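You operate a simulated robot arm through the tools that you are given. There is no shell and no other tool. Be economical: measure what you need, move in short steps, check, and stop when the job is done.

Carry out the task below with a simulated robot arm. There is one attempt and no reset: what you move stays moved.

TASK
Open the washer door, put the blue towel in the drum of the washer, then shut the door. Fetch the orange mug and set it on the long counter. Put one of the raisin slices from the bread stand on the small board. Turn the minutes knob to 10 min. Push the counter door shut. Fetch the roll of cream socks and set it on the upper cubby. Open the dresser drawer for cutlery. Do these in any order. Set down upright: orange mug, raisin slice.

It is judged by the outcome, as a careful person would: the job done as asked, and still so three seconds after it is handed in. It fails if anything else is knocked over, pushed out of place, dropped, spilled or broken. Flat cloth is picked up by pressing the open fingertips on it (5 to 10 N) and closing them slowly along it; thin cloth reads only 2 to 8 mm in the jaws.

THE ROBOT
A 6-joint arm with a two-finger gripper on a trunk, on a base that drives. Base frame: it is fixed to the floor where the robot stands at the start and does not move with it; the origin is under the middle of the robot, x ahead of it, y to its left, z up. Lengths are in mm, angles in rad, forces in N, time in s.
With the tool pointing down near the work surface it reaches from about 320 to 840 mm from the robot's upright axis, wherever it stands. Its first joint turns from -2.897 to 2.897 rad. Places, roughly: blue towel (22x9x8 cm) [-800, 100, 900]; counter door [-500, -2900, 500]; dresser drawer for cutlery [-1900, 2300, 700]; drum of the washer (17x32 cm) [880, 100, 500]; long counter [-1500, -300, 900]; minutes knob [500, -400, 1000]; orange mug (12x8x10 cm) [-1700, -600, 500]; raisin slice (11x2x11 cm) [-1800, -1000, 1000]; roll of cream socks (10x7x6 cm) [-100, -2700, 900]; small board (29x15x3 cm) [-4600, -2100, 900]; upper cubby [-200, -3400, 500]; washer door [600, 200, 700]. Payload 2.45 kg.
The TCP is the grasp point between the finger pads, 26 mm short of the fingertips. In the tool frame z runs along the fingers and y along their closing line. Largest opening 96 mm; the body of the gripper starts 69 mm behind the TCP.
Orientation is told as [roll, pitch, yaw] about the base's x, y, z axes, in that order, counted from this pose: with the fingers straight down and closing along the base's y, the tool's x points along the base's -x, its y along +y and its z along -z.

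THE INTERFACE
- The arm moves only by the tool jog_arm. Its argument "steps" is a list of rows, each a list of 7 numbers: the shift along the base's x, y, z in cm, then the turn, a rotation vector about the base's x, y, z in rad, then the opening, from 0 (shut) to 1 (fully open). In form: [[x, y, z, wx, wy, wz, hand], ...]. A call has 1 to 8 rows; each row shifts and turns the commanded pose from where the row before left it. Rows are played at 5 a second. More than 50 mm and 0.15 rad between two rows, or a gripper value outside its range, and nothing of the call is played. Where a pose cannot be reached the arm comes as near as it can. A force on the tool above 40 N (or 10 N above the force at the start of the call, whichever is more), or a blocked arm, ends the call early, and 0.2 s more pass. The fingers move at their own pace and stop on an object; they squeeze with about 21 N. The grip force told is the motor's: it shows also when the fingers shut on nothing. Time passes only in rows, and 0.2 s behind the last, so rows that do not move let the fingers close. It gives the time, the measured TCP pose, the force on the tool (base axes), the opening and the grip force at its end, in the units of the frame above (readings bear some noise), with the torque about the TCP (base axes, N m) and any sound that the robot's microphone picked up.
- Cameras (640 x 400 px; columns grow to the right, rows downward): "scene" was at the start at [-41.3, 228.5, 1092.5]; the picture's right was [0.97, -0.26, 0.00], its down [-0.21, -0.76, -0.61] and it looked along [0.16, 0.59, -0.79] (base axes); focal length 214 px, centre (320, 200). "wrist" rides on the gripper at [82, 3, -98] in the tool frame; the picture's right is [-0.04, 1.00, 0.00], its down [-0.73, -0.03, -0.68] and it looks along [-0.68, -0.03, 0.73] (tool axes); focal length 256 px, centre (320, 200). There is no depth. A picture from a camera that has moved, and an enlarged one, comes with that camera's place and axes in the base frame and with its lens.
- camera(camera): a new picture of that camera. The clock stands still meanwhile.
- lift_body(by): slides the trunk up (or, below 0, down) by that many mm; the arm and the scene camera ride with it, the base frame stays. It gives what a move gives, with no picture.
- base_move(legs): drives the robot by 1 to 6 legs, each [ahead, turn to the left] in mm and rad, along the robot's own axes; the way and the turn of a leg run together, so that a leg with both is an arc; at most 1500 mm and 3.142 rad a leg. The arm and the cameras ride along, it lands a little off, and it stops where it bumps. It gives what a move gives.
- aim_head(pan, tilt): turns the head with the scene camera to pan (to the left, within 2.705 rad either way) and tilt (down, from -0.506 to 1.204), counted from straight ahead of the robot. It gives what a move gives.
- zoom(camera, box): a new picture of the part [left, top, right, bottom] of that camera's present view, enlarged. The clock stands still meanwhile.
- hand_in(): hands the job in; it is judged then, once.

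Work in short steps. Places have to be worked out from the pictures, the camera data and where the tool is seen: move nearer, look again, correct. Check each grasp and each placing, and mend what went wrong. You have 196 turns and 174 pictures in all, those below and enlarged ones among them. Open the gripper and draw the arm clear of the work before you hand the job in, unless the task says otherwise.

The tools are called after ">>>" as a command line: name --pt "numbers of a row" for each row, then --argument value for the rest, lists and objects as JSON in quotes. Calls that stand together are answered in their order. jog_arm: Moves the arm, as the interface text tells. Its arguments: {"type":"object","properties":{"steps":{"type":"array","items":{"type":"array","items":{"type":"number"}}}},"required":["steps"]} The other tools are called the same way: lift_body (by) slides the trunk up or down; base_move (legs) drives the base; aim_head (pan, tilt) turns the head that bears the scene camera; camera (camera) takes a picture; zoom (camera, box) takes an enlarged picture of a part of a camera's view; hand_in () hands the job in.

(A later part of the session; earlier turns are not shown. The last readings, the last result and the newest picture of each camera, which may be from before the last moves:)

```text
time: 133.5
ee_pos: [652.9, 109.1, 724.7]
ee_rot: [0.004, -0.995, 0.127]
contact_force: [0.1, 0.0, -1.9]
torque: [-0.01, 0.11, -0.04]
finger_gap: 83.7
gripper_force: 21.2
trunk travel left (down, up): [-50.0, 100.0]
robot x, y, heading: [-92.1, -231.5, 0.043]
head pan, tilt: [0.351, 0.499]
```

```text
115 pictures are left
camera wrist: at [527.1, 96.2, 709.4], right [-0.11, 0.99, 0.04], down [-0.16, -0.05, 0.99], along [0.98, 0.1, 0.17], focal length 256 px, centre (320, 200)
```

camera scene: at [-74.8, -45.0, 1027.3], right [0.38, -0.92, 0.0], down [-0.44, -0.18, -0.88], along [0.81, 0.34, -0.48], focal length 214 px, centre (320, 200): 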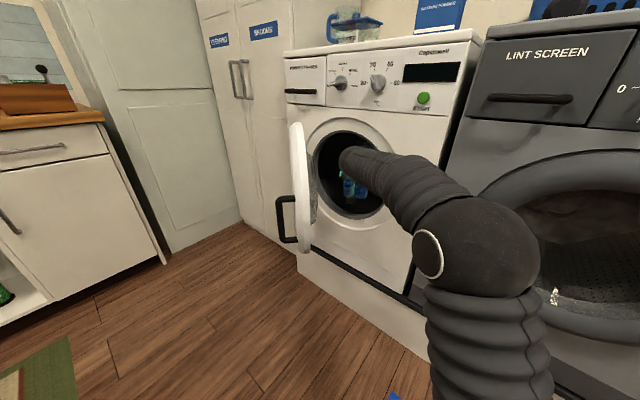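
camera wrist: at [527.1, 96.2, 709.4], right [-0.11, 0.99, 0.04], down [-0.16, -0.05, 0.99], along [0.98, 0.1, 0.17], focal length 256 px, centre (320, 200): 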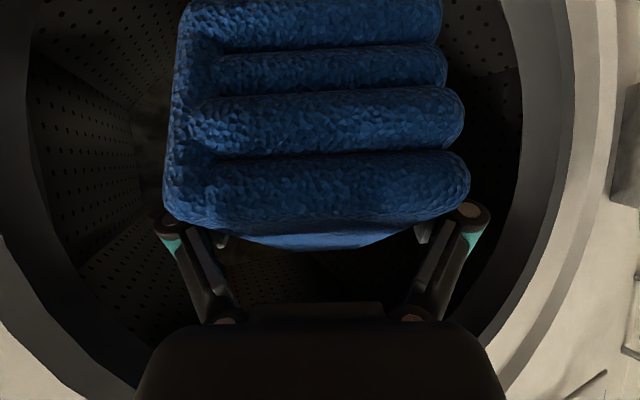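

It's well inside the drum. I'll go in 60 mm more and lower, then release.

>>> jog_arm --pt "3 0.3 -0.6 0 0 0 0" --pt "3 0.3 -0.8 0 0 0 0" --pt "1.5 0 -1 0 0 0 0"

>>> camera --camera "wrist"

```text
time: 134.3
ee_pos: [731.1, 113.7, 701.8]
ee_rot: [0.006, -0.992, 0.128]
contact_force: [0.1, -0.2, -2.5]
torque: [0.01, 0.12, 0.01]
finger_gap: 83.8
gripper_force: 20.8
trunk travel left (down, up): [-50.0, 100.0]
robot x, y, heading: [-92.1, -231.7, 0.045]
head pan, tilt: [0.351, 0.499]
```

```text
114 pictures are left
camera wrist: at [604.1, 100.8, 687.3], right [-0.11, 0.99, 0.04], down [-0.16, -0.05, 0.99], along [0.98, 0.1, 0.17], focal length 256 px, centre (320, 200)
```

wrist: 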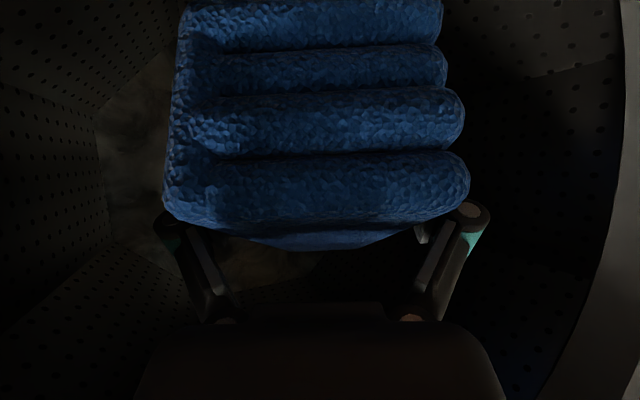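

Inside fully. I'll release and retract along the entry path.

>>> jog_arm --pt "0 0 0 0 0 0 1" --pt "0 0 0 0 0 0 1" --pt "0 0 0 0 0 0 1" --pt "-2 0 0.5 0 0 0 1"

>>> camera --camera "wrist"

```text
time: 135.3
ee_pos: [708.6, 115.1, 706.8]
ee_rot: [0.003, -0.99, 0.126]
contact_force: [-0.1, 0.0, -1.5]
torque: [-0.01, 0.0, 0.01]
finger_gap: 96.0
gripper_force: 0.0
trunk travel left (down, up): [-50.0, 100.0]
robot x, y, heading: [-91.3, -230.7, 0.043]
head pan, tilt: [0.351, 0.499]
```

```text
113 pictures are left
camera wrist: at [582.6, 101.5, 691.0], right [-0.11, 0.99, 0.04], down [-0.16, -0.05, 0.99], along [0.98, 0.1, 0.17], focal length 256 px, centre (320, 200)
```

wrist: 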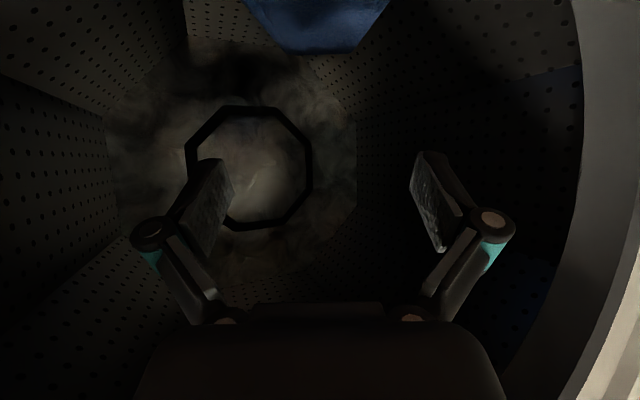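

The towel fell into the drum's bottom. I'll retract out along the same path.

>>> jog_arm --pt "-3 -0.3 0.8 0 0 0 1" --pt "-3.5 -0.4 0.8 0 0 0 1" --pt "-4 -0.5 0.5 0 0 0 1" --pt "-4 -0.5 0.5 0 0 0 1" --pt "-4 -0.6 0 0 0 0 1" --pt "-4.5 -0.6 0 0 0 0 1" --pt "-4.5 -0.7 0 0 0 0 1" --pt "-4.5 -0.7 0 0 0 0 1"

>>> camera --camera "wrist"

>>> camera --camera "scene"

```text
time: 137.1
ee_pos: [389.1, 72.7, 732.6]
ee_rot: [0.003, -0.993, 0.13]
contact_force: [0.2, -0.1, -0.4]
torque: [0.02, 0.01, 0.0]
finger_gap: 96.1
gripper_force: 0.0
trunk travel left (down, up): [-50.0, 100.0]
robot x, y, heading: [-93.1, -232.1, 0.046]
head pan, tilt: [0.351, 0.499]
```

```text
112 pictures are left
camera wrist: at [263.0, 59.1, 718.9], right [-0.11, 0.99, 0.03], down [-0.16, -0.05, 0.99], along [0.98, 0.1, 0.17], focal length 256 px, centre (320, 200)
```

wrist: 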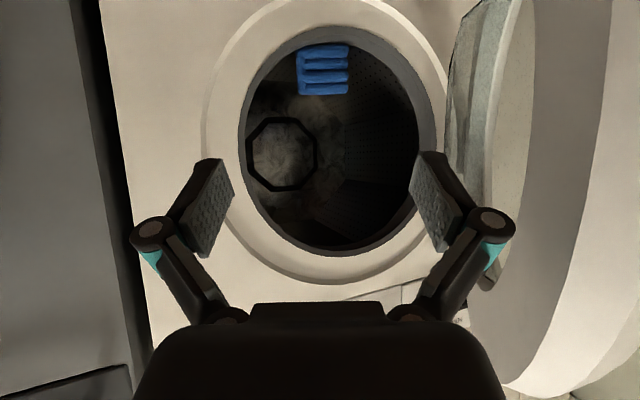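

```text
111 pictures are left
camera scene: at [-74.6, -44.9, 1027.2], right [0.38, -0.92, 0.0], down [-0.44, -0.18, -0.88], along [0.81, 0.34, -0.48], focal length 214 px, centre (320, 200)
```

scene: 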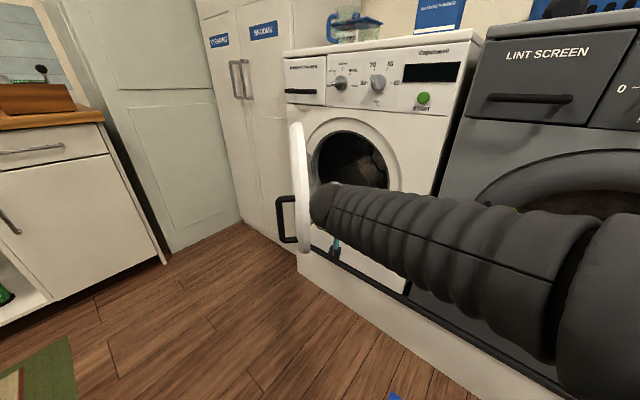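

The towel is in the drum. To shut the door, I'll back up, bring the closed hand to the outer (left) side of the door, and push the bar back along its arc.

>>> base_move --legs '[[-270, 0]]'

>>> jog_arm --pt "0 4 -0.5 0 -0.13 0 0" --pt "0 4 -0.5 0 -0.13 0 0" --pt "0 4 -0.5 0 -0.13 0 0" --pt "0 4 -0.5 0 -0.13 0 0" --pt "0 4 -0.5 0 0 0 0" --pt "0 4 -0.5 0 0 0 0" --pt "0 3 0 0 0 0 0"

>>> camera --camera "scene"

>>> camera --camera "wrist"

```text
time: 139.0
ee_pos: [117.1, 63.6, 734.1]
ee_rot: [0.002, -0.992, 0.133]
contact_force: [-0.3, -0.1, 1.0]
torque: [-0.03, 0.01, -0.01]
finger_gap: 95.8
gripper_force: 0.0
trunk travel left (down, up): [-50.0, 100.0]
robot x, y, heading: [-361.1, -248.8, 0.049]
head pan, tilt: [0.351, 0.499]
```

```text
time: 140.6
ee_pos: [115.6, 333.1, 703.4]
ee_rot: [-0.812, -1.481, 0.928]
contact_force: [0.2, 0.4, 0.8]
torque: [0.01, 0.04, 0.02]
finger_gap: 0.1
gripper_force: 21.3
trunk travel left (down, up): [-50.0, 100.0]
robot x, y, heading: [-363.5, -247.6, 0.049]
head pan, tilt: [0.351, 0.499]
```

```text
110 pictures are left
camera scene: at [-346.8, -57.2, 1027.3], right [0.39, -0.92, 0.0], down [-0.44, -0.19, -0.88], along [0.81, 0.34, -0.48], focal length 214 px, centre (320, 200)
```

scene: 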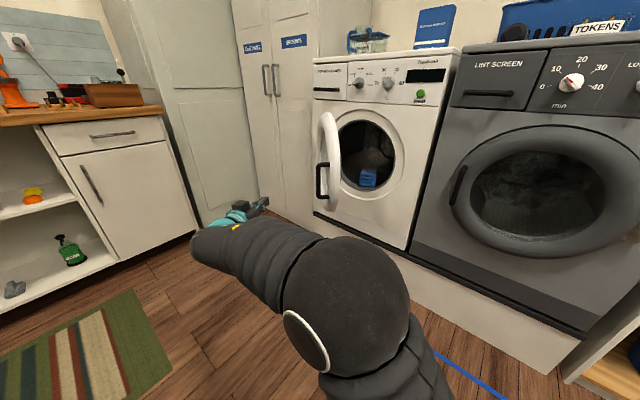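

```text
109 pictures are left
camera wrist: at [14.2, 318.4, 626.2], right [-0.12, 0.99, -0.03], down [-0.63, -0.05, 0.77], along [0.77, 0.11, 0.63], focal length 256 px, centre (320, 200)
```

wrist: 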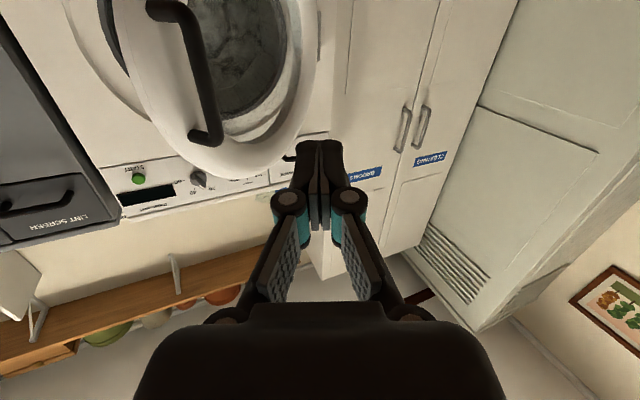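

The hand is left of the bar (bar at y≈220–235). I'll drive ahead 230 mm, then push toward -y.

>>> base_move --legs '[[240, 0]]'

>>> jog_arm --pt "0 -2 0 0 0 -0.05 0" --pt "0 -2 0 0 0 -0.05 0" --pt "0 -2 0 0 0 0 0" --pt "0.4 -2 0 0 0 0 0" --pt "0.6 -2 0 0 0 0 0" --pt "0.8 -2 0 0 0 0 0"

>>> camera --camera "scene"

```text
time: 142.4
ee_pos: [362.2, 345.1, 701.9]
ee_rot: [-0.81, -1.481, 0.93]
contact_force: [0.3, 0.1, 0.6]
torque: [0.01, -0.02, 0.01]
finger_gap: 0.3
gripper_force: 20.8
trunk travel left (down, up): [-50.0, 100.0]
robot x, y, heading: [-115.8, -238.4, 0.052]
head pan, tilt: [0.351, 0.499]
```

```text
time: 143.8
ee_pos: [379.5, 225.4, 703.3]
ee_rot: [-0.807, -1.481, 0.827]
contact_force: [-1.0, 0.1, -0.7]
torque: [-0.01, -0.02, -0.02]
finger_gap: 0.0
gripper_force: 21.2
trunk travel left (down, up): [-50.0, 100.0]
robot x, y, heading: [-113.6, -234.7, 0.052]
head pan, tilt: [0.351, 0.499]
```

```text
108 pictures are left
camera scene: at [-100.8, -45.1, 1027.2], right [0.39, -0.92, 0.0], down [-0.44, -0.19, -0.88], along [0.81, 0.34, -0.48], focal length 214 px, centre (320, 200)
```

scene: 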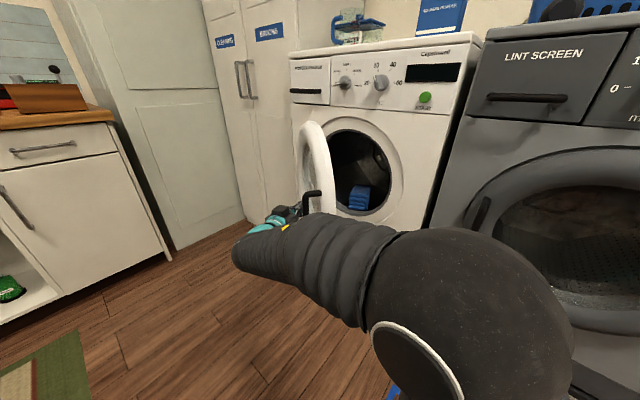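

The door is swinging shut. I'll continue pushing along its arc.

>>> jog_arm --pt "0.4 -2.5 0 0 0 0 0" --pt "0.5 -2.5 0 0 0 0 0" --pt "1.3 -2.1 0 0 0 0 0" --pt "1.4 -2.1 0 0 0 0 0" --pt "1.7 -1.9 0 0 0 0 0" --pt "1.7 -1.9 0 0 0 0 0" --pt "2 -1.6 0 0 0 0 0" --pt "2 -1.6 0 0 0 0 0"

>>> camera --camera "scene"

>>> camera --camera "wrist"

```text
time: 145.6
ee_pos: [490.9, 63.1, 702.2]
ee_rot: [-0.813, -1.48, 0.83]
contact_force: [0.3, -0.2, 1.0]
torque: [0.01, -0.02, 0.01]
finger_gap: 0.0
gripper_force: 20.9
trunk travel left (down, up): [-50.0, 100.0]
robot x, y, heading: [-117.7, -233.1, 0.045]
head pan, tilt: [0.351, 0.499]
```

```text
107 pictures are left
camera scene: at [-100.9, -45.2, 1027.3], right [0.39, -0.92, 0.0], down [-0.44, -0.19, -0.88], along [0.81, 0.34, -0.48], focal length 214 px, centre (320, 200)
```

scene: 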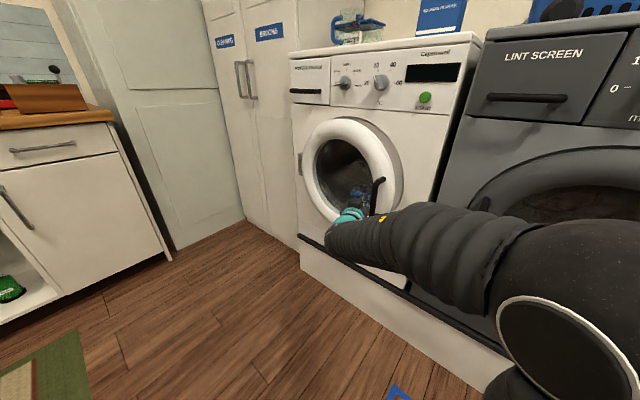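

```text
106 pictures are left
camera wrist: at [387.6, 58.9, 626.3], right [-0.02, 1.0, -0.03], down [-0.63, 0.01, 0.78], along [0.77, 0.03, 0.63], focal length 256 px, centre (320, 200)
```

wrist: 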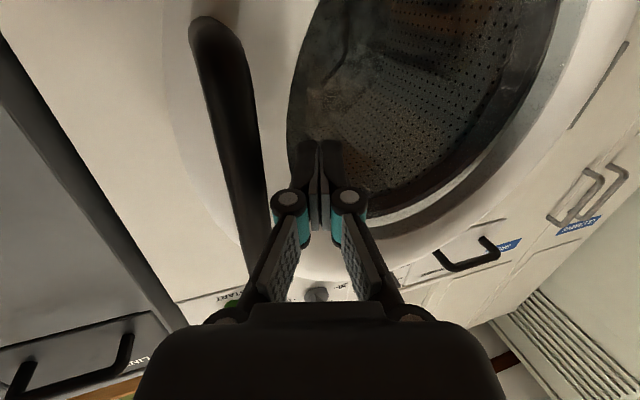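

The door is nearly closed. I'll shift slightly to the ring next to the bar and push +x until it seats.

>>> jog_arm --pt "0 -1.8 0 0 0 0 0" --pt "1 0 0 0 0 0 0" --pt "1 0 0 0 0 0 0" --pt "1 0 0 0 0 0 0" --pt "1 0 0 0 0 0 0" --pt "1 0 0 0 0 0 0"

>>> camera --camera "scene"

```text
time: 147.0
ee_pos: [540.2, 45.4, 701.6]
ee_rot: [-0.809, -1.48, 0.83]
contact_force: [-0.5, 0.5, 0.0]
torque: [0.02, 0.01, 0.0]
finger_gap: 0.0
gripper_force: 20.9
trunk travel left (down, up): [-50.0, 100.0]
robot x, y, heading: [-115.9, -234.9, 0.047]
head pan, tilt: [0.351, 0.499]
```

```text
105 pictures are left
camera scene: at [-100.8, -45.2, 1027.3], right [0.39, -0.92, 0.0], down [-0.44, -0.19, -0.88], along [0.81, 0.34, -0.48], focal length 214 px, centre (320, 200)
```

scene: 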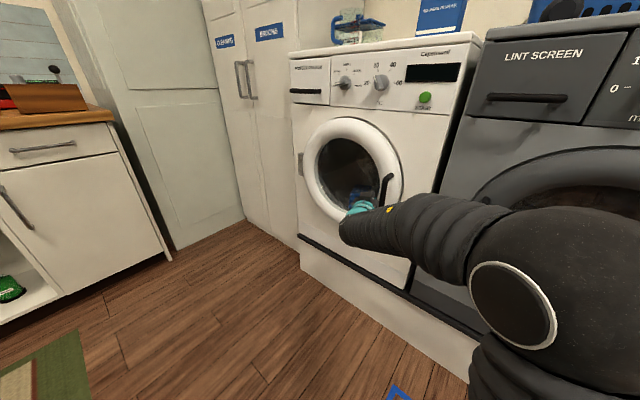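

Still light. I'll keep pushing until resistance.

>>> jog_arm --pt "0.7 0 0 0 0 0 0" --pt "0.7 0 0 0 0 0 0" --pt "0.7 0 0 0 0 0 0" --pt "0.7 0 0 0 0 0 0" --pt "0.7 0 0 0 0 0 0" --pt "0.7 0 0 0 0 0 0"

>>> camera --camera "wrist"

>>> zoom --camera "scene" --box '[270, 80, 430, 260]'

```text
time: 147.6
ee_pos: [550.5, 45.8, 700.0]
ee_rot: [-0.8, -1.48, 0.821]
contact_force: [-19.6, -4.2, 3.5]
torque: [0.04, -0.29, -0.2]
finger_gap: 0.0
gripper_force: 20.6
trunk travel left (down, up): [-50.0, 100.0]
robot x, y, heading: [-116.6, -234.6, 0.054]
head pan, tilt: [0.351, 0.499]
stopped in row 3: the force on the tool passed its limit at 59 N (the readings are from after the stop); the commanded pose is now the measured one
```

```text
104 pictures are left
camera wrist: at [448.3, 41.5, 625.0], right [-0.02, 1.0, -0.02], down [-0.63, 0.01, 0.78], along [0.77, 0.03, 0.63], focal length 256 px, centre (320, 200)
```

wrist: 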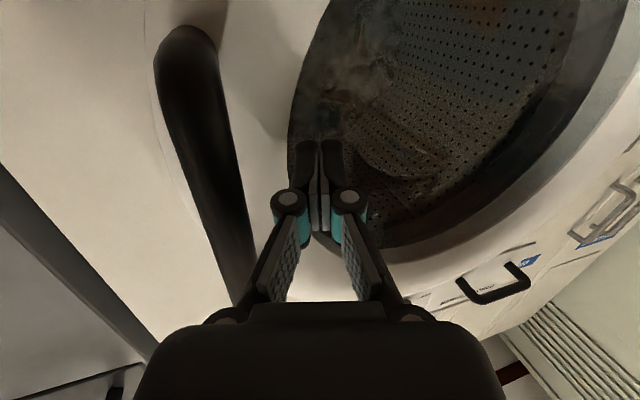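

```text
2.22 times, centred on (350, 170) of scene
camera zoom: at [-102.7, -45.5, 1027.4], right [0.39, -0.92, 0.0], down [-0.44, -0.19, -0.88], along [0.81, 0.34, -0.48], focal length 477 px, centre (253, 267)
```

zoom: 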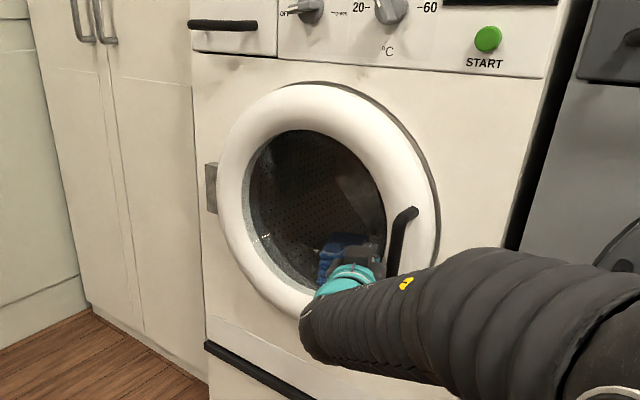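

It met firm resistance. I'll push once more to confirm it's seated.

>>> jog_arm --pt "0.5 0 0 0 0 0 0" --pt "0.5 0 0 0 0 0 0" --pt "0.5 0 0 0 0 0 0" --pt "0.5 0 0 0 0 0 0"

>>> jog_arm --pt "-3 0 0 0 0 0 0" --pt "-4 0 0 0 0 0 0" --pt "-4 0 0 0 0 0 0" --pt "-4 0 0 0 0 0 0" --pt "-4 -1 0 0 0 0 0"

>>> zoom --camera "scene" --box '[270, 60, 470, 260]'

```text
time: 148.0
ee_pos: [552.1, 46.5, 700.0]
ee_rot: [-0.798, -1.481, 0.818]
contact_force: [-19.7, -4.5, 3.8]
torque: [0.02, -0.32, -0.23]
finger_gap: 0.0
gripper_force: 20.9
trunk travel left (down, up): [-50.0, 100.0]
robot x, y, heading: [-116.6, -230.7, 0.056]
head pan, tilt: [0.351, 0.499]
stopped in row 1: the force on the tool passed its limit at 53 N (the readings are from after the stop); the commanded pose is now the measured one
```

```text
time: 149.2
ee_pos: [362.7, 33.2, 699.8]
ee_rot: [-0.78, -1.479, 0.798]
contact_force: [0.3, 0.1, 0.3]
torque: [-0.01, -0.01, 0.02]
finger_gap: 0.2
gripper_force: 21.2
trunk travel left (down, up): [-50.0, 100.0]
robot x, y, heading: [-115.3, -233.8, 0.048]
head pan, tilt: [0.351, 0.499]
```

```text
2.00 times, centred on (370, 160) of scene
camera zoom: at [-101.9, -45.2, 1027.2], right [0.39, -0.92, 0.0], down [-0.44, -0.19, -0.88], along [0.81, 0.34, -0.48], focal length 429 px, centre (220, 280)
```

zoom: 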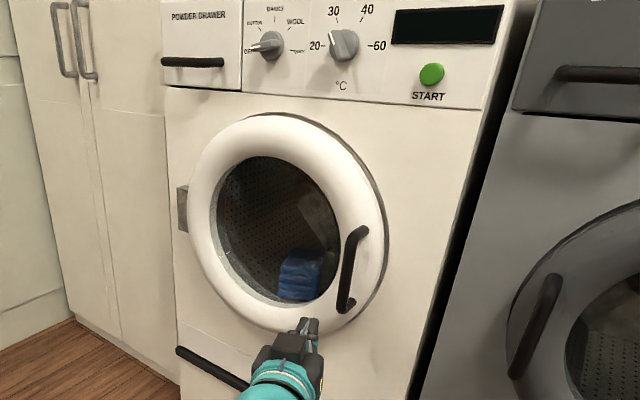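

The door is shut with the towel inside. Next I'll go south (counter door, socks). I'll back off, raise the trunk and fold the tool down.

>>> base_move --legs '[[-200, 0]]'

>>> lift_body --by 100

>>> jog_arm --pt "0 -2 1 0 0.145 0 0.5" --pt "0 -2 1 0 0.145 0 0.5" --pt "0 -2 1 0 0.145 0 0.5" --pt "0 -2 1 0 0.145 0 0.5" --pt "0 -2 1 0 0.145 0 0.5" --pt "0 -2 1 0 0.145 0 0.5" --pt "0 -1 1 0 0.145 0 0.5" --pt "0 -1 1 0 0.145 0 0.5"

>>> jog_arm --pt "0 0 2 0 0.145 0 0.5" --pt "0 0 2 0 0.145 0 0.5" --pt "0 0 1 0 0.04 0 0.5"

>>> aim_head --pan -1.6 --tilt 0.3

>>> camera --camera "scene"

```text
time: 150.8
ee_pos: [157.3, 20.8, 699.2]
ee_rot: [-0.784, -1.478, 0.8]
contact_force: [-0.7, 1.0, -0.4]
torque: [0.03, 0.01, 0.0]
finger_gap: 0.0
gripper_force: 20.8
trunk travel left (down, up): [-50.0, 100.0]
robot x, y, heading: [-323.1, -245.2, 0.054]
head pan, tilt: [0.351, 0.499]
```

```text
time: 152.1
ee_pos: [158.3, 20.4, 800.1]
ee_rot: [-0.782, -1.479, 0.798]
contact_force: [0.5, 0.0, -0.5]
torque: [0.0, 0.0, -0.02]
finger_gap: 0.0
gripper_force: 20.8
trunk travel left (down, up): [-150.0, 0.0]
robot x, y, heading: [-323.1, -240.9, 0.052]
head pan, tilt: [0.351, 0.499]
```

```text
time: 153.9
ee_pos: [157.6, -120.2, 879.2]
ee_rot: [-0.009, -0.344, 0.072]
contact_force: [-1.5, -0.7, -0.5]
torque: [0.03, -0.02, -0.01]
finger_gap: 48.0
gripper_force: 0.1
trunk travel left (down, up): [-150.0, 0.0]
robot x, y, heading: [-318.3, -243.8, 0.056]
head pan, tilt: [0.351, 0.499]
```

```text
time: 154.7
ee_pos: [158.0, -118.5, 928.6]
ee_rot: [0.013, -0.014, 0.067]
contact_force: [-0.4, -0.2, 0.1]
torque: [-0.01, 0.01, 0.04]
finger_gap: 48.1
gripper_force: 0.1
trunk travel left (down, up): [-150.0, 0.0]
robot x, y, heading: [-319.5, -246.1, 0.049]
head pan, tilt: [0.351, 0.499]
```

```text
time: 156.6
ee_pos: [158.0, -118.7, 926.3]
ee_rot: [0.012, -0.016, 0.067]
contact_force: [-0.1, -0.2, 0.3]
torque: [0.0, 0.02, 0.02]
finger_gap: 48.0
gripper_force: 0.0
trunk travel left (down, up): [-150.0, 0.0]
robot x, y, heading: [-321.6, -244.1, 0.046]
head pan, tilt: [-1.6, 0.3]
```

```text
101 pictures are left
camera scene: at [-388.6, -184.5, 1145.7], right [-1.0, -0.02, 0.0], down [-0.01, 0.3, -0.96], along [0.02, -0.96, -0.3], focal length 214 px, centre (320, 200)
```

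scene: 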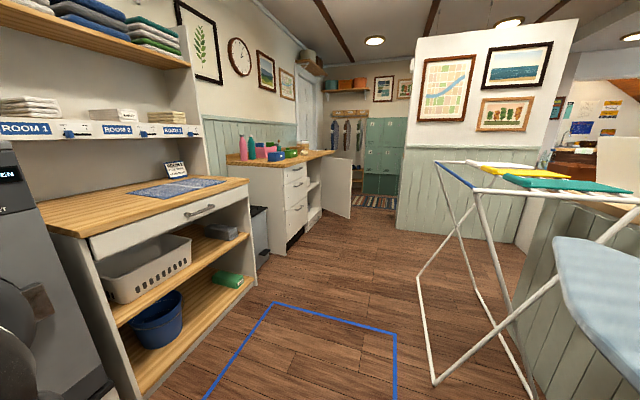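

The aisle is clear. I'll turn right to face -y and drive about 1500 mm.

>>> base_move --legs '[[0, -1.62], [1450, 0]]'

>>> aim_head --pan 0.2 --tilt 0.5

>>> camera --camera "scene"

```text
time: 167.8
ee_pos: [-216.8, -2189.9, 928.3]
ee_rot: [0.014, -0.014, -1.542]
contact_force: [-0.8, 0.7, 0.0]
torque: [0.0, 0.0, -0.01]
finger_gap: 48.0
gripper_force: 0.0
trunk travel left (down, up): [-150.0, 0.0]
robot x, y, heading: [-324.3, -1709.2, -1.559]
head pan, tilt: [-1.6, 0.3]
```

```text
time: 169.6
ee_pos: [-217.7, -2190.0, 928.2]
ee_rot: [0.014, -0.015, -1.542]
contact_force: [0.2, -0.9, -0.8]
torque: [0.02, 0.0, -0.03]
finger_gap: 47.9
gripper_force: 0.0
trunk travel left (down, up): [-150.0, 0.0]
robot x, y, heading: [-326.3, -1705.7, -1.559]
head pan, tilt: [0.201, 0.499]
```

```text
100 pictures are left
camera scene: at [-149.2, -1734.7, 1127.3], right [-0.98, -0.21, 0.0], down [-0.1, 0.47, -0.88], along [0.18, -0.86, -0.48], focal length 214 px, centre (320, 200)
```

scene: 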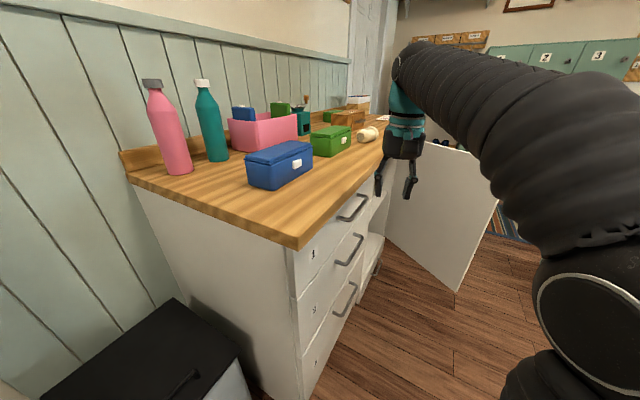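

Socks are at about (-155, -2700, 925). The counter door's outer edge is at about (-729, -2695), open ~57°. I'll drive a bit further south-west and look again.

>>> base_move --legs '[[0, -0.45], [420, 0], [0, 0.35]]'

>>> aim_head --pan 0.5 --tilt 0.55

>>> camera --camera "scene"

>>> aim_head --pan -0.3 --tilt 0.4

>>> camera --camera "scene"

```text
time: 174.6
ee_pos: [-446.1, -2576.8, 927.8]
ee_rot: [0.014, -0.016, -1.65]
contact_force: [0.3, -0.2, 0.3]
torque: [0.04, 0.03, -0.01]
finger_gap: 47.7
gripper_force: 0.1
trunk travel left (down, up): [-150.0, 0.0]
robot x, y, heading: [-504.1, -2085.1, -1.67]
head pan, tilt: [0.201, 0.499]
```

```text
time: 175.4
ee_pos: [-446.1, -2576.0, 927.3]
ee_rot: [0.014, -0.016, -1.651]
contact_force: [-0.4, -0.6, -0.7]
torque: [0.01, 0.02, 0.02]
finger_gap: 48.0
gripper_force: 0.1
trunk travel left (down, up): [-150.0, 0.0]
robot x, y, heading: [-499.9, -2084.1, -1.668]
head pan, tilt: [0.499, 0.55]
```

```text
99 pictures are left
camera scene: at [-304.2, -2124.4, 1122.7], right [-0.92, -0.39, 0.0], down [-0.2, 0.48, -0.85], along [0.33, -0.78, -0.52], focal length 214 px, centre (320, 200)
```

scene: 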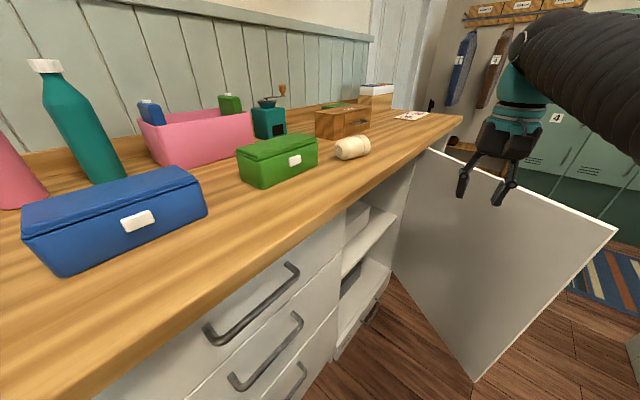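

```text
time: 176.5
ee_pos: [-446.6, -2576.0, 927.7]
ee_rot: [0.015, -0.015, -1.652]
contact_force: [-0.8, 1.3, -0.2]
torque: [-0.01, 0.0, 0.0]
finger_gap: 48.1
gripper_force: 0.1
trunk travel left (down, up): [-150.0, 0.0]
robot x, y, heading: [-501.6, -2081.5, -1.669]
head pan, tilt: [-0.3, 0.4]
```

```text
98 pictures are left
camera scene: at [-375.0, -2127.3, 1136.4], right [-0.92, 0.39, 0.0], down [0.15, 0.36, -0.92], along [-0.36, -0.85, -0.39], focal length 214 px, centre (320, 200)
```

scene: 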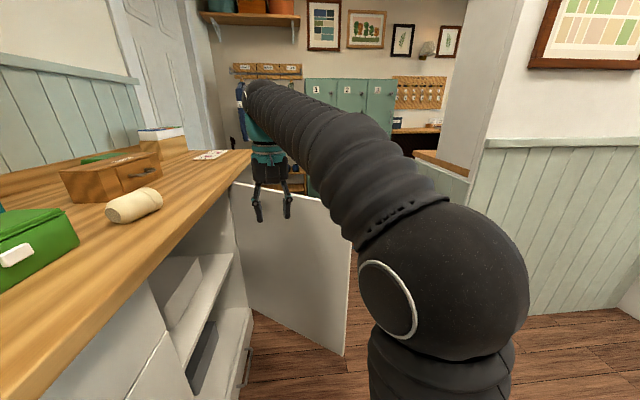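

Socks located at (-164, -2689, 940), axis roughly (-0.8, -0.6). I'll drive 230 mm closer, yaw the tool and move over the socks.

>>> base_move --legs '[[230, 0]]'

>>> jog_arm --pt "3 1.5 1 0 0 -0.12 1" --pt "3.5 1.5 1 0 0 -0.12 1" --pt "3.5 1.5 1 0 0 -0.12 1" --pt "3.5 1 1 0 0 -0.12 1" --pt "3.5 0.5 1 0 0 -0.12 1" --pt "3.5 0.5 1 0 0 -0.12 1" --pt "3 0.5 0 0 0 -0.12 1"

>>> camera --camera "wrist"

```text
time: 178.3
ee_pos: [-471.4, -2810.1, 927.2]
ee_rot: [0.015, -0.017, -1.654]
contact_force: [0.5, 1.1, -0.2]
torque: [0.02, -0.01, -0.02]
finger_gap: 47.9
gripper_force: 0.1
trunk travel left (down, up): [-150.0, 0.0]
robot x, y, heading: [-523.8, -2318.7, -1.674]
head pan, tilt: [-0.3, 0.4]
```

```text
time: 179.9
ee_pos: [-236.6, -2741.1, 988.8]
ee_rot: [0.014, -0.016, -2.497]
contact_force: [-0.4, 0.8, 0.7]
torque: [-0.03, -0.04, 0.01]
finger_gap: 96.0
gripper_force: 0.0
trunk travel left (down, up): [-150.0, 0.0]
robot x, y, heading: [-524.6, -2318.0, -1.667]
head pan, tilt: [-0.3, 0.4]
```

```text
97 pictures are left
camera wrist: at [-169.3, -2693.1, 1085.5], right [0.57, -0.82, 0.01], down [-0.6, -0.4, 0.69], along [-0.56, -0.4, -0.72], focal length 256 px, centre (320, 200)
```

wrist: 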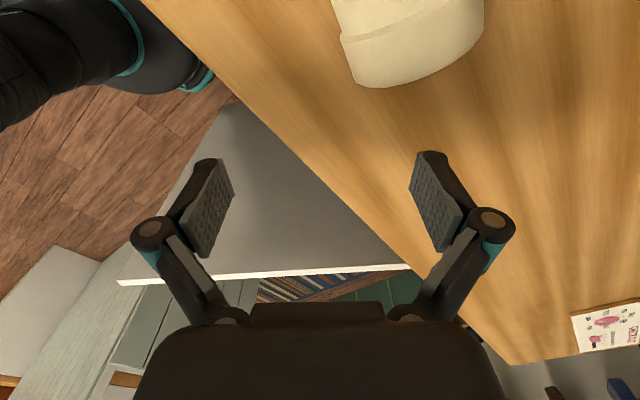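

The socks' axis lines up with the tool and their near end is at about (-183, -2758). The tips can't go over the top at this radius, so I'll lower beside the end and slide on along the axis. First I'll line up.

>>> jog_arm --pt "0.8 -4.5 0 0 0 0 1" --pt "0 0 -2 0 0 0 1"

>>> camera --camera "wrist"

```text
time: 180.5
ee_pos: [-232.3, -2780.9, 959.4]
ee_rot: [0.012, -0.015, -2.495]
contact_force: [0.1, -0.7, 0.4]
torque: [-0.04, 0.02, -0.02]
finger_gap: 95.9
gripper_force: 0.0
out of reach, approached as far as the arm can: row 1
trunk travel left (down, up): [-150.0, 0.0]
robot x, y, heading: [-525.8, -2320.1, -1.669]
head pan, tilt: [-0.3, 0.4]
```

```text
96 pictures are left
camera wrist: at [-164.2, -2733.9, 1055.7], right [0.57, -0.82, 0.01], down [-0.6, -0.4, 0.69], along [-0.56, -0.4, -0.72], focal length 256 px, centre (320, 200)
```

wrist: 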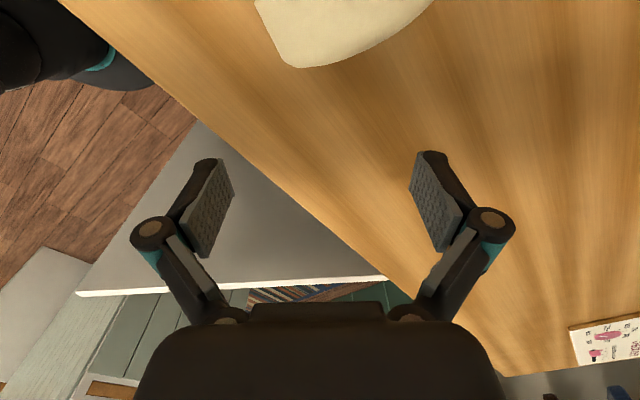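

Lateral offset is about 12 mm. I'll correct, lower to z≈946, and slide along the axis.

>>> jog_arm --pt "0.7 -1 -0.7 0 0 0 1" --pt "0 0 -0.7 0 0 0 1" --pt "2 1.35 0 0 0 0 1" --pt "2 1.35 0 0 0 0 1"

>>> camera --camera "wrist"

>>> zoom --camera "scene" --box '[40, 100, 360, 300]'

```text
time: 181.5
ee_pos: [-185.9, -2766.8, 943.0]
ee_rot: [0.014, -0.015, -2.496]
contact_force: [-0.8, 0.3, 0.4]
torque: [-0.01, -0.04, 0.0]
finger_gap: 96.1
gripper_force: 0.1
trunk travel left (down, up): [-150.0, 0.0]
robot x, y, heading: [-526.0, -2320.2, -1.677]
head pan, tilt: [-0.3, 0.4]
```

```text
95 pictures are left
camera wrist: at [-118.7, -2718.5, 1041.1], right [0.57, -0.82, 0.01], down [-0.6, -0.4, 0.69], along [-0.56, -0.4, -0.72], focal length 256 px, centre (320, 200)
```

wrist: 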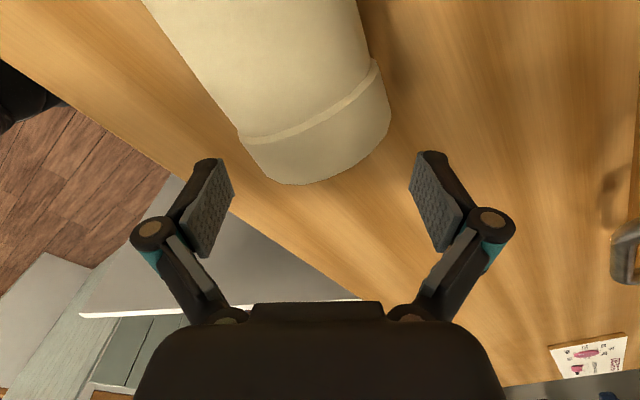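

```text
2.00 times, centred on (200, 200) of scene
camera zoom: at [-398.4, -2360.9, 1136.4], right [-0.92, 0.39, 0.0], down [0.15, 0.36, -0.92], along [-0.36, -0.85, -0.39], focal length 429 px, centre (560, 200)
```

zoom: 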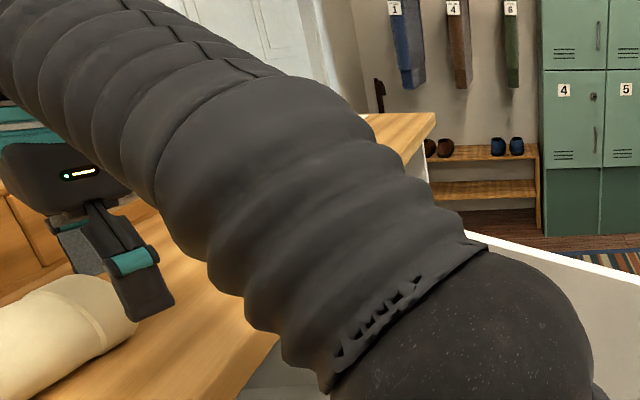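

The roll's axis is rotated about 0.4 rad relative to the tool. I'll rotate about z and check.

>>> jog_arm --pt "-0.4 -0.6 0 0 0 0.13 1" --pt "0 0 0 0 0 0.13 1" --pt "0 0 0 0 0 0.13 1"

>>> camera --camera "wrist"

```text
time: 182.3
ee_pos: [-189.6, -2771.9, 944.6]
ee_rot: [0.013, -0.016, -2.104]
contact_force: [-0.3, 0.2, -0.7]
torque: [0.04, -0.03, 0.0]
finger_gap: 96.0
gripper_force: 0.0
trunk travel left (down, up): [-150.0, 0.0]
robot x, y, heading: [-525.3, -2318.2, -1.672]
head pan, tilt: [-0.3, 0.4]
```

```text
93 pictures are left
camera wrist: at [-145.0, -2701.2, 1041.9], right [0.84, -0.54, 0.01], down [-0.4, -0.6, 0.69], along [-0.37, -0.59, -0.72], focal length 256 px, centre (320, 200)
```

wrist: 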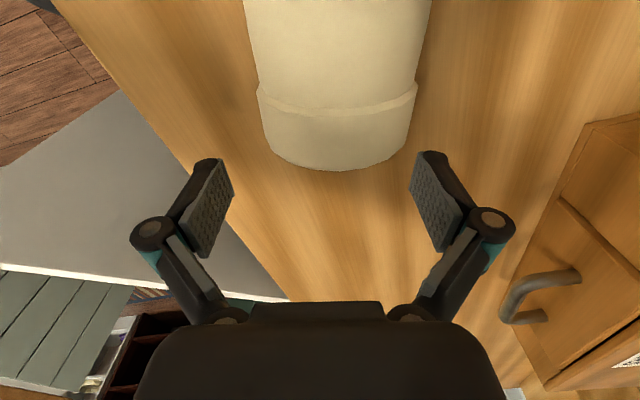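

Aligned. I'll shift 6 mm laterally and advance ~55 mm along the axis, then close.

>>> jog_arm --pt "0.5 -0.3 0 0 0 0 1" --pt "1.1 1.6 0 0 0 0 1" --pt "1.1 1.6 0 0 0 0 1" --pt "0.9 1.4 0 0 0 0 1"

>>> camera --camera "wrist"

```text
time: 183.3
ee_pos: [-151.4, -2728.2, 944.6]
ee_rot: [0.014, -0.015, -2.108]
contact_force: [0.5, -0.6, 0.2]
torque: [0.0, -0.03, 0.0]
finger_gap: 96.2
gripper_force: 0.1
trunk travel left (down, up): [-150.0, 0.0]
robot x, y, heading: [-523.5, -2315.6, -1.667]
head pan, tilt: [-0.3, 0.4]
```

```text
92 pictures are left
camera wrist: at [-107.3, -2658.7, 1041.4], right [0.84, -0.54, 0.01], down [-0.4, -0.6, 0.69], along [-0.37, -0.58, -0.72], focal length 256 px, centre (320, 200)
```

wrist: 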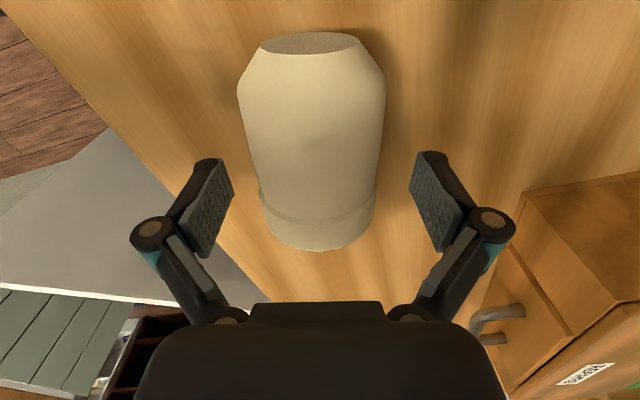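

The roll is between the fingers. I'll advance 15 mm and close.

>>> jog_arm --pt "0.8 1.3 0 0 0 0 1" --pt "0 0 0 0 0 0 0.5" --pt "0 0 0 0 0 0 0" --pt "0 0 0 0 0 0 0" --pt "0 0 0 0 0 0 0"

>>> jog_arm --pt "-0.5 0.5 1 0 0 0 0" --pt "-1 1 1.2 0 0 0 0" --pt "-1 1 1.2 0 0 0 0"

>>> camera --camera "wrist"

```text
time: 184.5
ee_pos: [-144.4, -2717.3, 946.7]
ee_rot: [0.012, -0.015, -2.104]
contact_force: [-0.1, 1.4, 10.2]
torque: [0.04, 0.0, -0.02]
finger_gap: 60.9
gripper_force: 21.2
trunk travel left (down, up): [-150.0, 0.0]
robot x, y, heading: [-525.1, -2319.0, -1.675]
head pan, tilt: [-0.3, 0.4]
```

```text
time: 185.3
ee_pos: [-168.4, -2689.2, 979.0]
ee_rot: [0.012, -0.015, -2.104]
contact_force: [0.1, 0.0, -0.3]
torque: [0.03, 0.0, 0.0]
finger_gap: 60.8
gripper_force: 20.7
trunk travel left (down, up): [-150.0, 0.0]
robot x, y, heading: [-526.5, -2316.8, -1.675]
head pan, tilt: [-0.3, 0.4]
```

```text
91 pictures are left
camera wrist: at [-124.1, -2619.5, 1076.7], right [0.84, -0.54, 0.01], down [-0.4, -0.6, 0.69], along [-0.37, -0.58, -0.72], focal length 256 px, centre (320, 200)
```

wrist: 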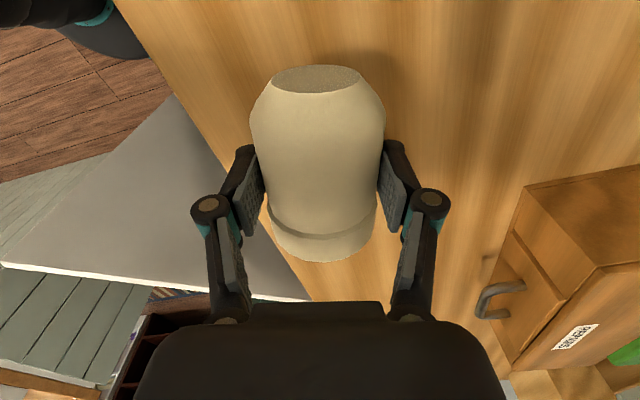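

Socks are held. I need to find the "upper cubby", so I'll withdraw over the aisle and reposition to view the area beyond the counter door.

>>> jog_arm --pt "-4 0 0 0 0 0 0" --pt "-4 0 0 0 0 0 0" --pt "-4 0.5 0 0 0 0 0" --pt "-4 0.5 0 0 0 0 0" --pt "-4 0.5 0 0 0 0 0" --pt "-4 0.5 0 0 0 0 0"

>>> base_move --legs '[[0, -1.2], [250, 0], [0, 1.2]]'

>>> aim_head --pan 0.55 --tilt 0.45

>>> camera --camera "scene"

```text
time: 186.7
ee_pos: [-410.3, -2670.9, 977.1]
ee_rot: [0.012, -0.017, -2.105]
contact_force: [-0.2, -0.1, -0.6]
torque: [0.02, 0.08, -0.02]
finger_gap: 60.8
gripper_force: 21.2
trunk travel left (down, up): [-150.0, 0.0]
robot x, y, heading: [-526.7, -2318.9, -1.675]
head pan, tilt: [-0.3, 0.4]
```

```text
time: 193.4
ee_pos: [-850.5, -2744.7, 978.0]
ee_rot: [0.014, -0.016, -2.623]
contact_force: [0.0, -0.3, -1.8]
torque: [-0.01, 0.02, 0.01]
finger_gap: 61.0
gripper_force: 21.1
trunk travel left (down, up): [-150.0, 0.0]
robot x, y, heading: [-775.8, -2384.1, -2.187]
head pan, tilt: [-0.3, 0.4]
stopped in leg 3: the robot was blocked; the commanded pose is now the measured one
```

```text
time: 194.6
ee_pos: [-850.8, -2746.0, 976.5]
ee_rot: [0.012, -0.016, -2.623]
contact_force: [-0.4, -0.2, -0.8]
torque: [0.04, 0.03, 0.0]
finger_gap: 60.6
gripper_force: 20.8
trunk travel left (down, up): [-150.0, 0.0]
robot x, y, heading: [-776.5, -2379.4, -2.193]
head pan, tilt: [0.55, 0.45]
```

```text
90 pictures are left
camera scene: at [-620.4, -2518.0, 1131.7], right [-1.0, 0.07, 0.0], down [0.03, 0.43, -0.9], along [-0.07, -0.9, -0.44], focal length 214 px, centre (320, 200)
```

scene: 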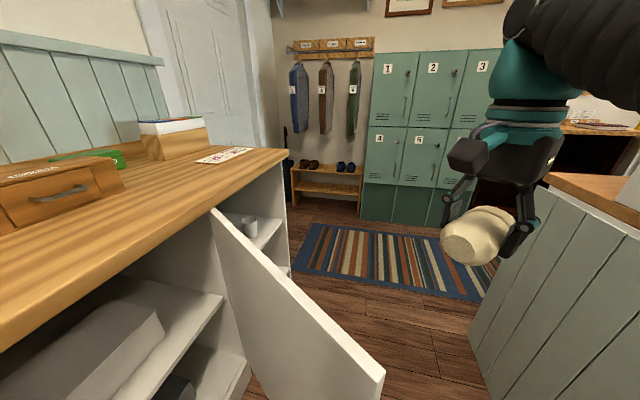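

The "upper cubby" is the open section at the counter's far end (shelf with a cup, z≈500, y≈-3400). I need the counter door shut first to pass, so I'll back the base away and get the hand outside the door.

>>> base_move --legs '[[-160, 0]]'

>>> jog_arm --pt "-1 -2 0 0 0 0.14 0" --pt "-1 -2 0 0 0 0.14 0" --pt "-1 -2 0 0 0 0.14 0" --pt "-1 -2 0 0 0 0.14 0" --pt "-1 -2 0 0 0 0.14 0" --pt "-1 -1 0 0 0 0.14 0" --pt "0 -1 0 0 0 0.14 0" --pt "0 0 0 0 0 0.07 0"

>>> camera --camera "scene"

```text
time: 196.0
ee_pos: [-757.3, -2615.0, 976.8]
ee_rot: [0.012, -0.016, -2.625]
contact_force: [-0.4, -0.3, -0.4]
torque: [-0.03, 0.0, -0.01]
finger_gap: 60.9
gripper_force: 20.9
trunk travel left (down, up): [-150.0, 0.0]
robot x, y, heading: [-684.4, -2250.4, -2.192]
head pan, tilt: [0.55, 0.45]
```

```text
time: 197.8
ee_pos: [-817.6, -2738.2, 975.8]
ee_rot: [0.011, -0.016, -1.571]
contact_force: [0.7, -0.3, -0.8]
torque: [0.0, -0.02, 0.01]
finger_gap: 60.8
gripper_force: 21.1
trunk travel left (down, up): [-150.0, 0.0]
robot x, y, heading: [-684.0, -2250.3, -2.196]
head pan, tilt: [0.55, 0.45]
```

```text
89 pictures are left
camera scene: at [-527.8, -2388.9, 1131.7], right [-1.0, 0.07, 0.0], down [0.03, 0.43, -0.9], along [-0.07, -0.9, -0.44], focal length 214 px, centre (320, 200)
```

scene: 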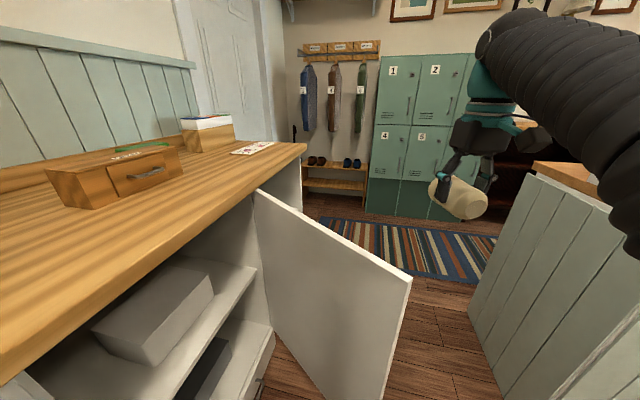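

Door's outer top corner is confirmed at (-704, -2646, 855). I'll lower the trunk and the hand beside the door's outer face, then push.

>>> lift_body --by -150

>>> jog_arm --pt "0 0 -3 0 0 0 0" --pt "0 0 -3 0 0 0 0" --pt "3 0.5 0 0 0 0 0" --pt "3 0.5 0 0 0 0 0" --pt "3 0.5 0 0 0 0 0" --pt "3 1 0 0 0 0 0" --pt "3 1 0 0 0 0 0"

>>> camera --camera "scene"

```text
time: 199.5
ee_pos: [-818.4, -2737.1, 826.0]
ee_rot: [0.013, -0.017, -1.575]
contact_force: [-0.1, -0.6, 0.0]
torque: [0.03, -0.02, 0.01]
finger_gap: 61.0
gripper_force: 21.0
trunk travel left (down, up): [0.0, 150.0]
robot x, y, heading: [-678.9, -2251.9, -2.193]
head pan, tilt: [0.55, 0.45]
```

```text
time: 201.1
ee_pos: [-667.3, -2700.5, 766.9]
ee_rot: [0.015, -0.018, -1.574]
contact_force: [-1.2, 0.0, -1.0]
torque: [-0.01, -0.01, -0.01]
finger_gap: 60.8
gripper_force: 21.1
trunk travel left (down, up): [0.0, 150.0]
robot x, y, heading: [-681.8, -2254.8, -2.197]
head pan, tilt: [0.55, 0.45]
```

```text
88 pictures are left
camera scene: at [-527.8, -2388.9, 981.7], right [-1.0, 0.07, 0.0], down [0.03, 0.43, -0.9], along [-0.07, -0.9, -0.44], focal length 214 px, centre (320, 200)
```

scene: 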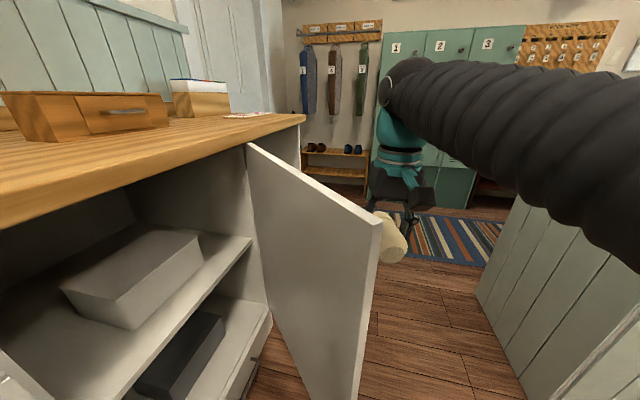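

The door is moving. I'll continue along its arc.

>>> jog_arm --pt "3 2 0 0 0 0 0" --pt "3 2 0 0 0 0 0" --pt "3 2 0 0 0 0 0" --pt "3.2 1.5 0 0 0 0 0" --pt "3.2 1 0 0 0 0 0" --pt "3.5 0.5 0 0 0 0 0"

>>> camera --camera "scene"

```text
time: 202.5
ee_pos: [-478.1, -2612.3, 768.8]
ee_rot: [0.011, -0.016, -1.575]
contact_force: [-0.2, 0.1, -0.6]
torque: [-0.03, -0.02, -0.01]
finger_gap: 60.8
gripper_force: 20.8
trunk travel left (down, up): [0.0, 150.0]
robot x, y, heading: [-683.8, -2251.1, -2.196]
head pan, tilt: [0.55, 0.45]
```

```text
87 pictures are left
camera scene: at [-527.8, -2388.8, 981.7], right [-1.0, 0.07, 0.0], down [0.03, 0.43, -0.9], along [-0.07, -0.9, -0.44], focal length 214 px, centre (320, 200)
```

scene: 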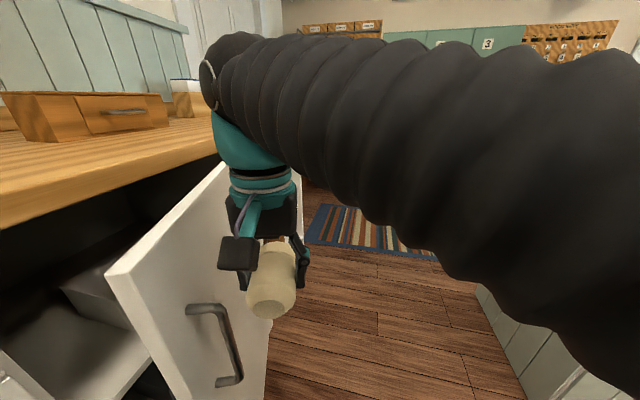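

Nearly there. I'll tilt the tool so the lower part leads (avoiding the counter overhang) and continue pushing.

>>> jog_arm --pt "2 0 0 0 -0.13 0 0" --pt "2.5 0.2 0 0 -0.13 0 0" --pt "3 0.2 0 0 -0.13 0 0" --pt "3 0.2 0 0 -0.13 0 0" --pt "3 0.2 0 0 0 0 0"

>>> camera --camera "scene"

```text
time: 203.7
ee_pos: [-345.3, -2599.1, 766.7]
ee_rot: [0.534, -0.01, -1.585]
contact_force: [0.0, 0.4, 0.1]
torque: [0.02, -0.01, 0.02]
finger_gap: 60.6
gripper_force: 21.1
trunk travel left (down, up): [0.0, 150.0]
robot x, y, heading: [-686.2, -2256.1, -2.196]
head pan, tilt: [0.55, 0.45]
```

```text
86 pictures are left
camera scene: at [-527.8, -2388.8, 981.7], right [-1.0, 0.07, 0.0], down [0.03, 0.43, -0.9], along [-0.07, -0.9, -0.44], focal length 214 px, centre (320, 200)
```

scene: 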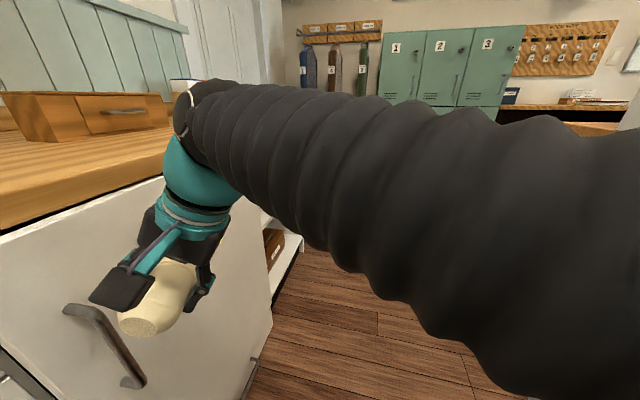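

Nearly shut. I'll push further with small steps until resistance.

>>> jog_arm --pt "1 0 -1 0 0 0 0" --pt "1 0 -1 0 0 0 0" --pt "1 0 0 0 0 0 0" --pt "1 0 0 0 0 0 0" --pt "1 0 0 0 0 0 0" --pt "0.8 0 0 0 0 0 0" --pt "0.8 0 0 0 0 0 0"

>>> camera --camera "scene"

```text
time: 205.3
ee_pos: [-287.9, -2607.9, 743.0]
ee_rot: [0.522, -0.014, -1.585]
contact_force: [-16.0, -2.4, -3.8]
torque: [-0.13, 0.26, 0.39]
finger_gap: 62.7
gripper_force: 21.0
trunk travel left (down, up): [0.0, 150.0]
robot x, y, heading: [-684.4, -2252.4, -2.201]
head pan, tilt: [0.55, 0.45]
stopped in row 7: the force on the tool passed its limit at 44 N (the readings are from after the stop); the commanded pose is now the measured one
```

```text
85 pictures are left
camera scene: at [-529.4, -2390.4, 981.8], right [-1.0, 0.08, 0.0], down [0.04, 0.43, -0.9], along [-0.07, -0.9, -0.44], focal length 214 px, centre (320, 200)
```

scene: 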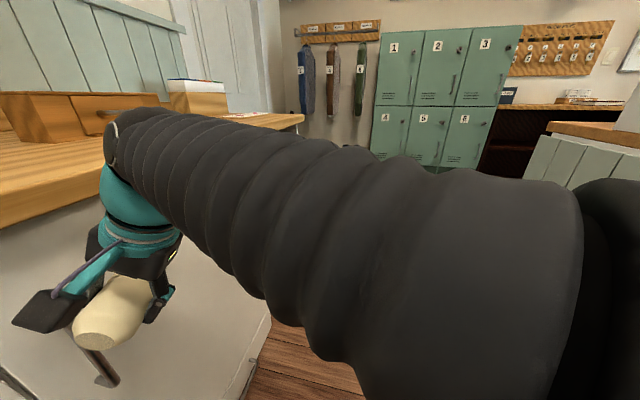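

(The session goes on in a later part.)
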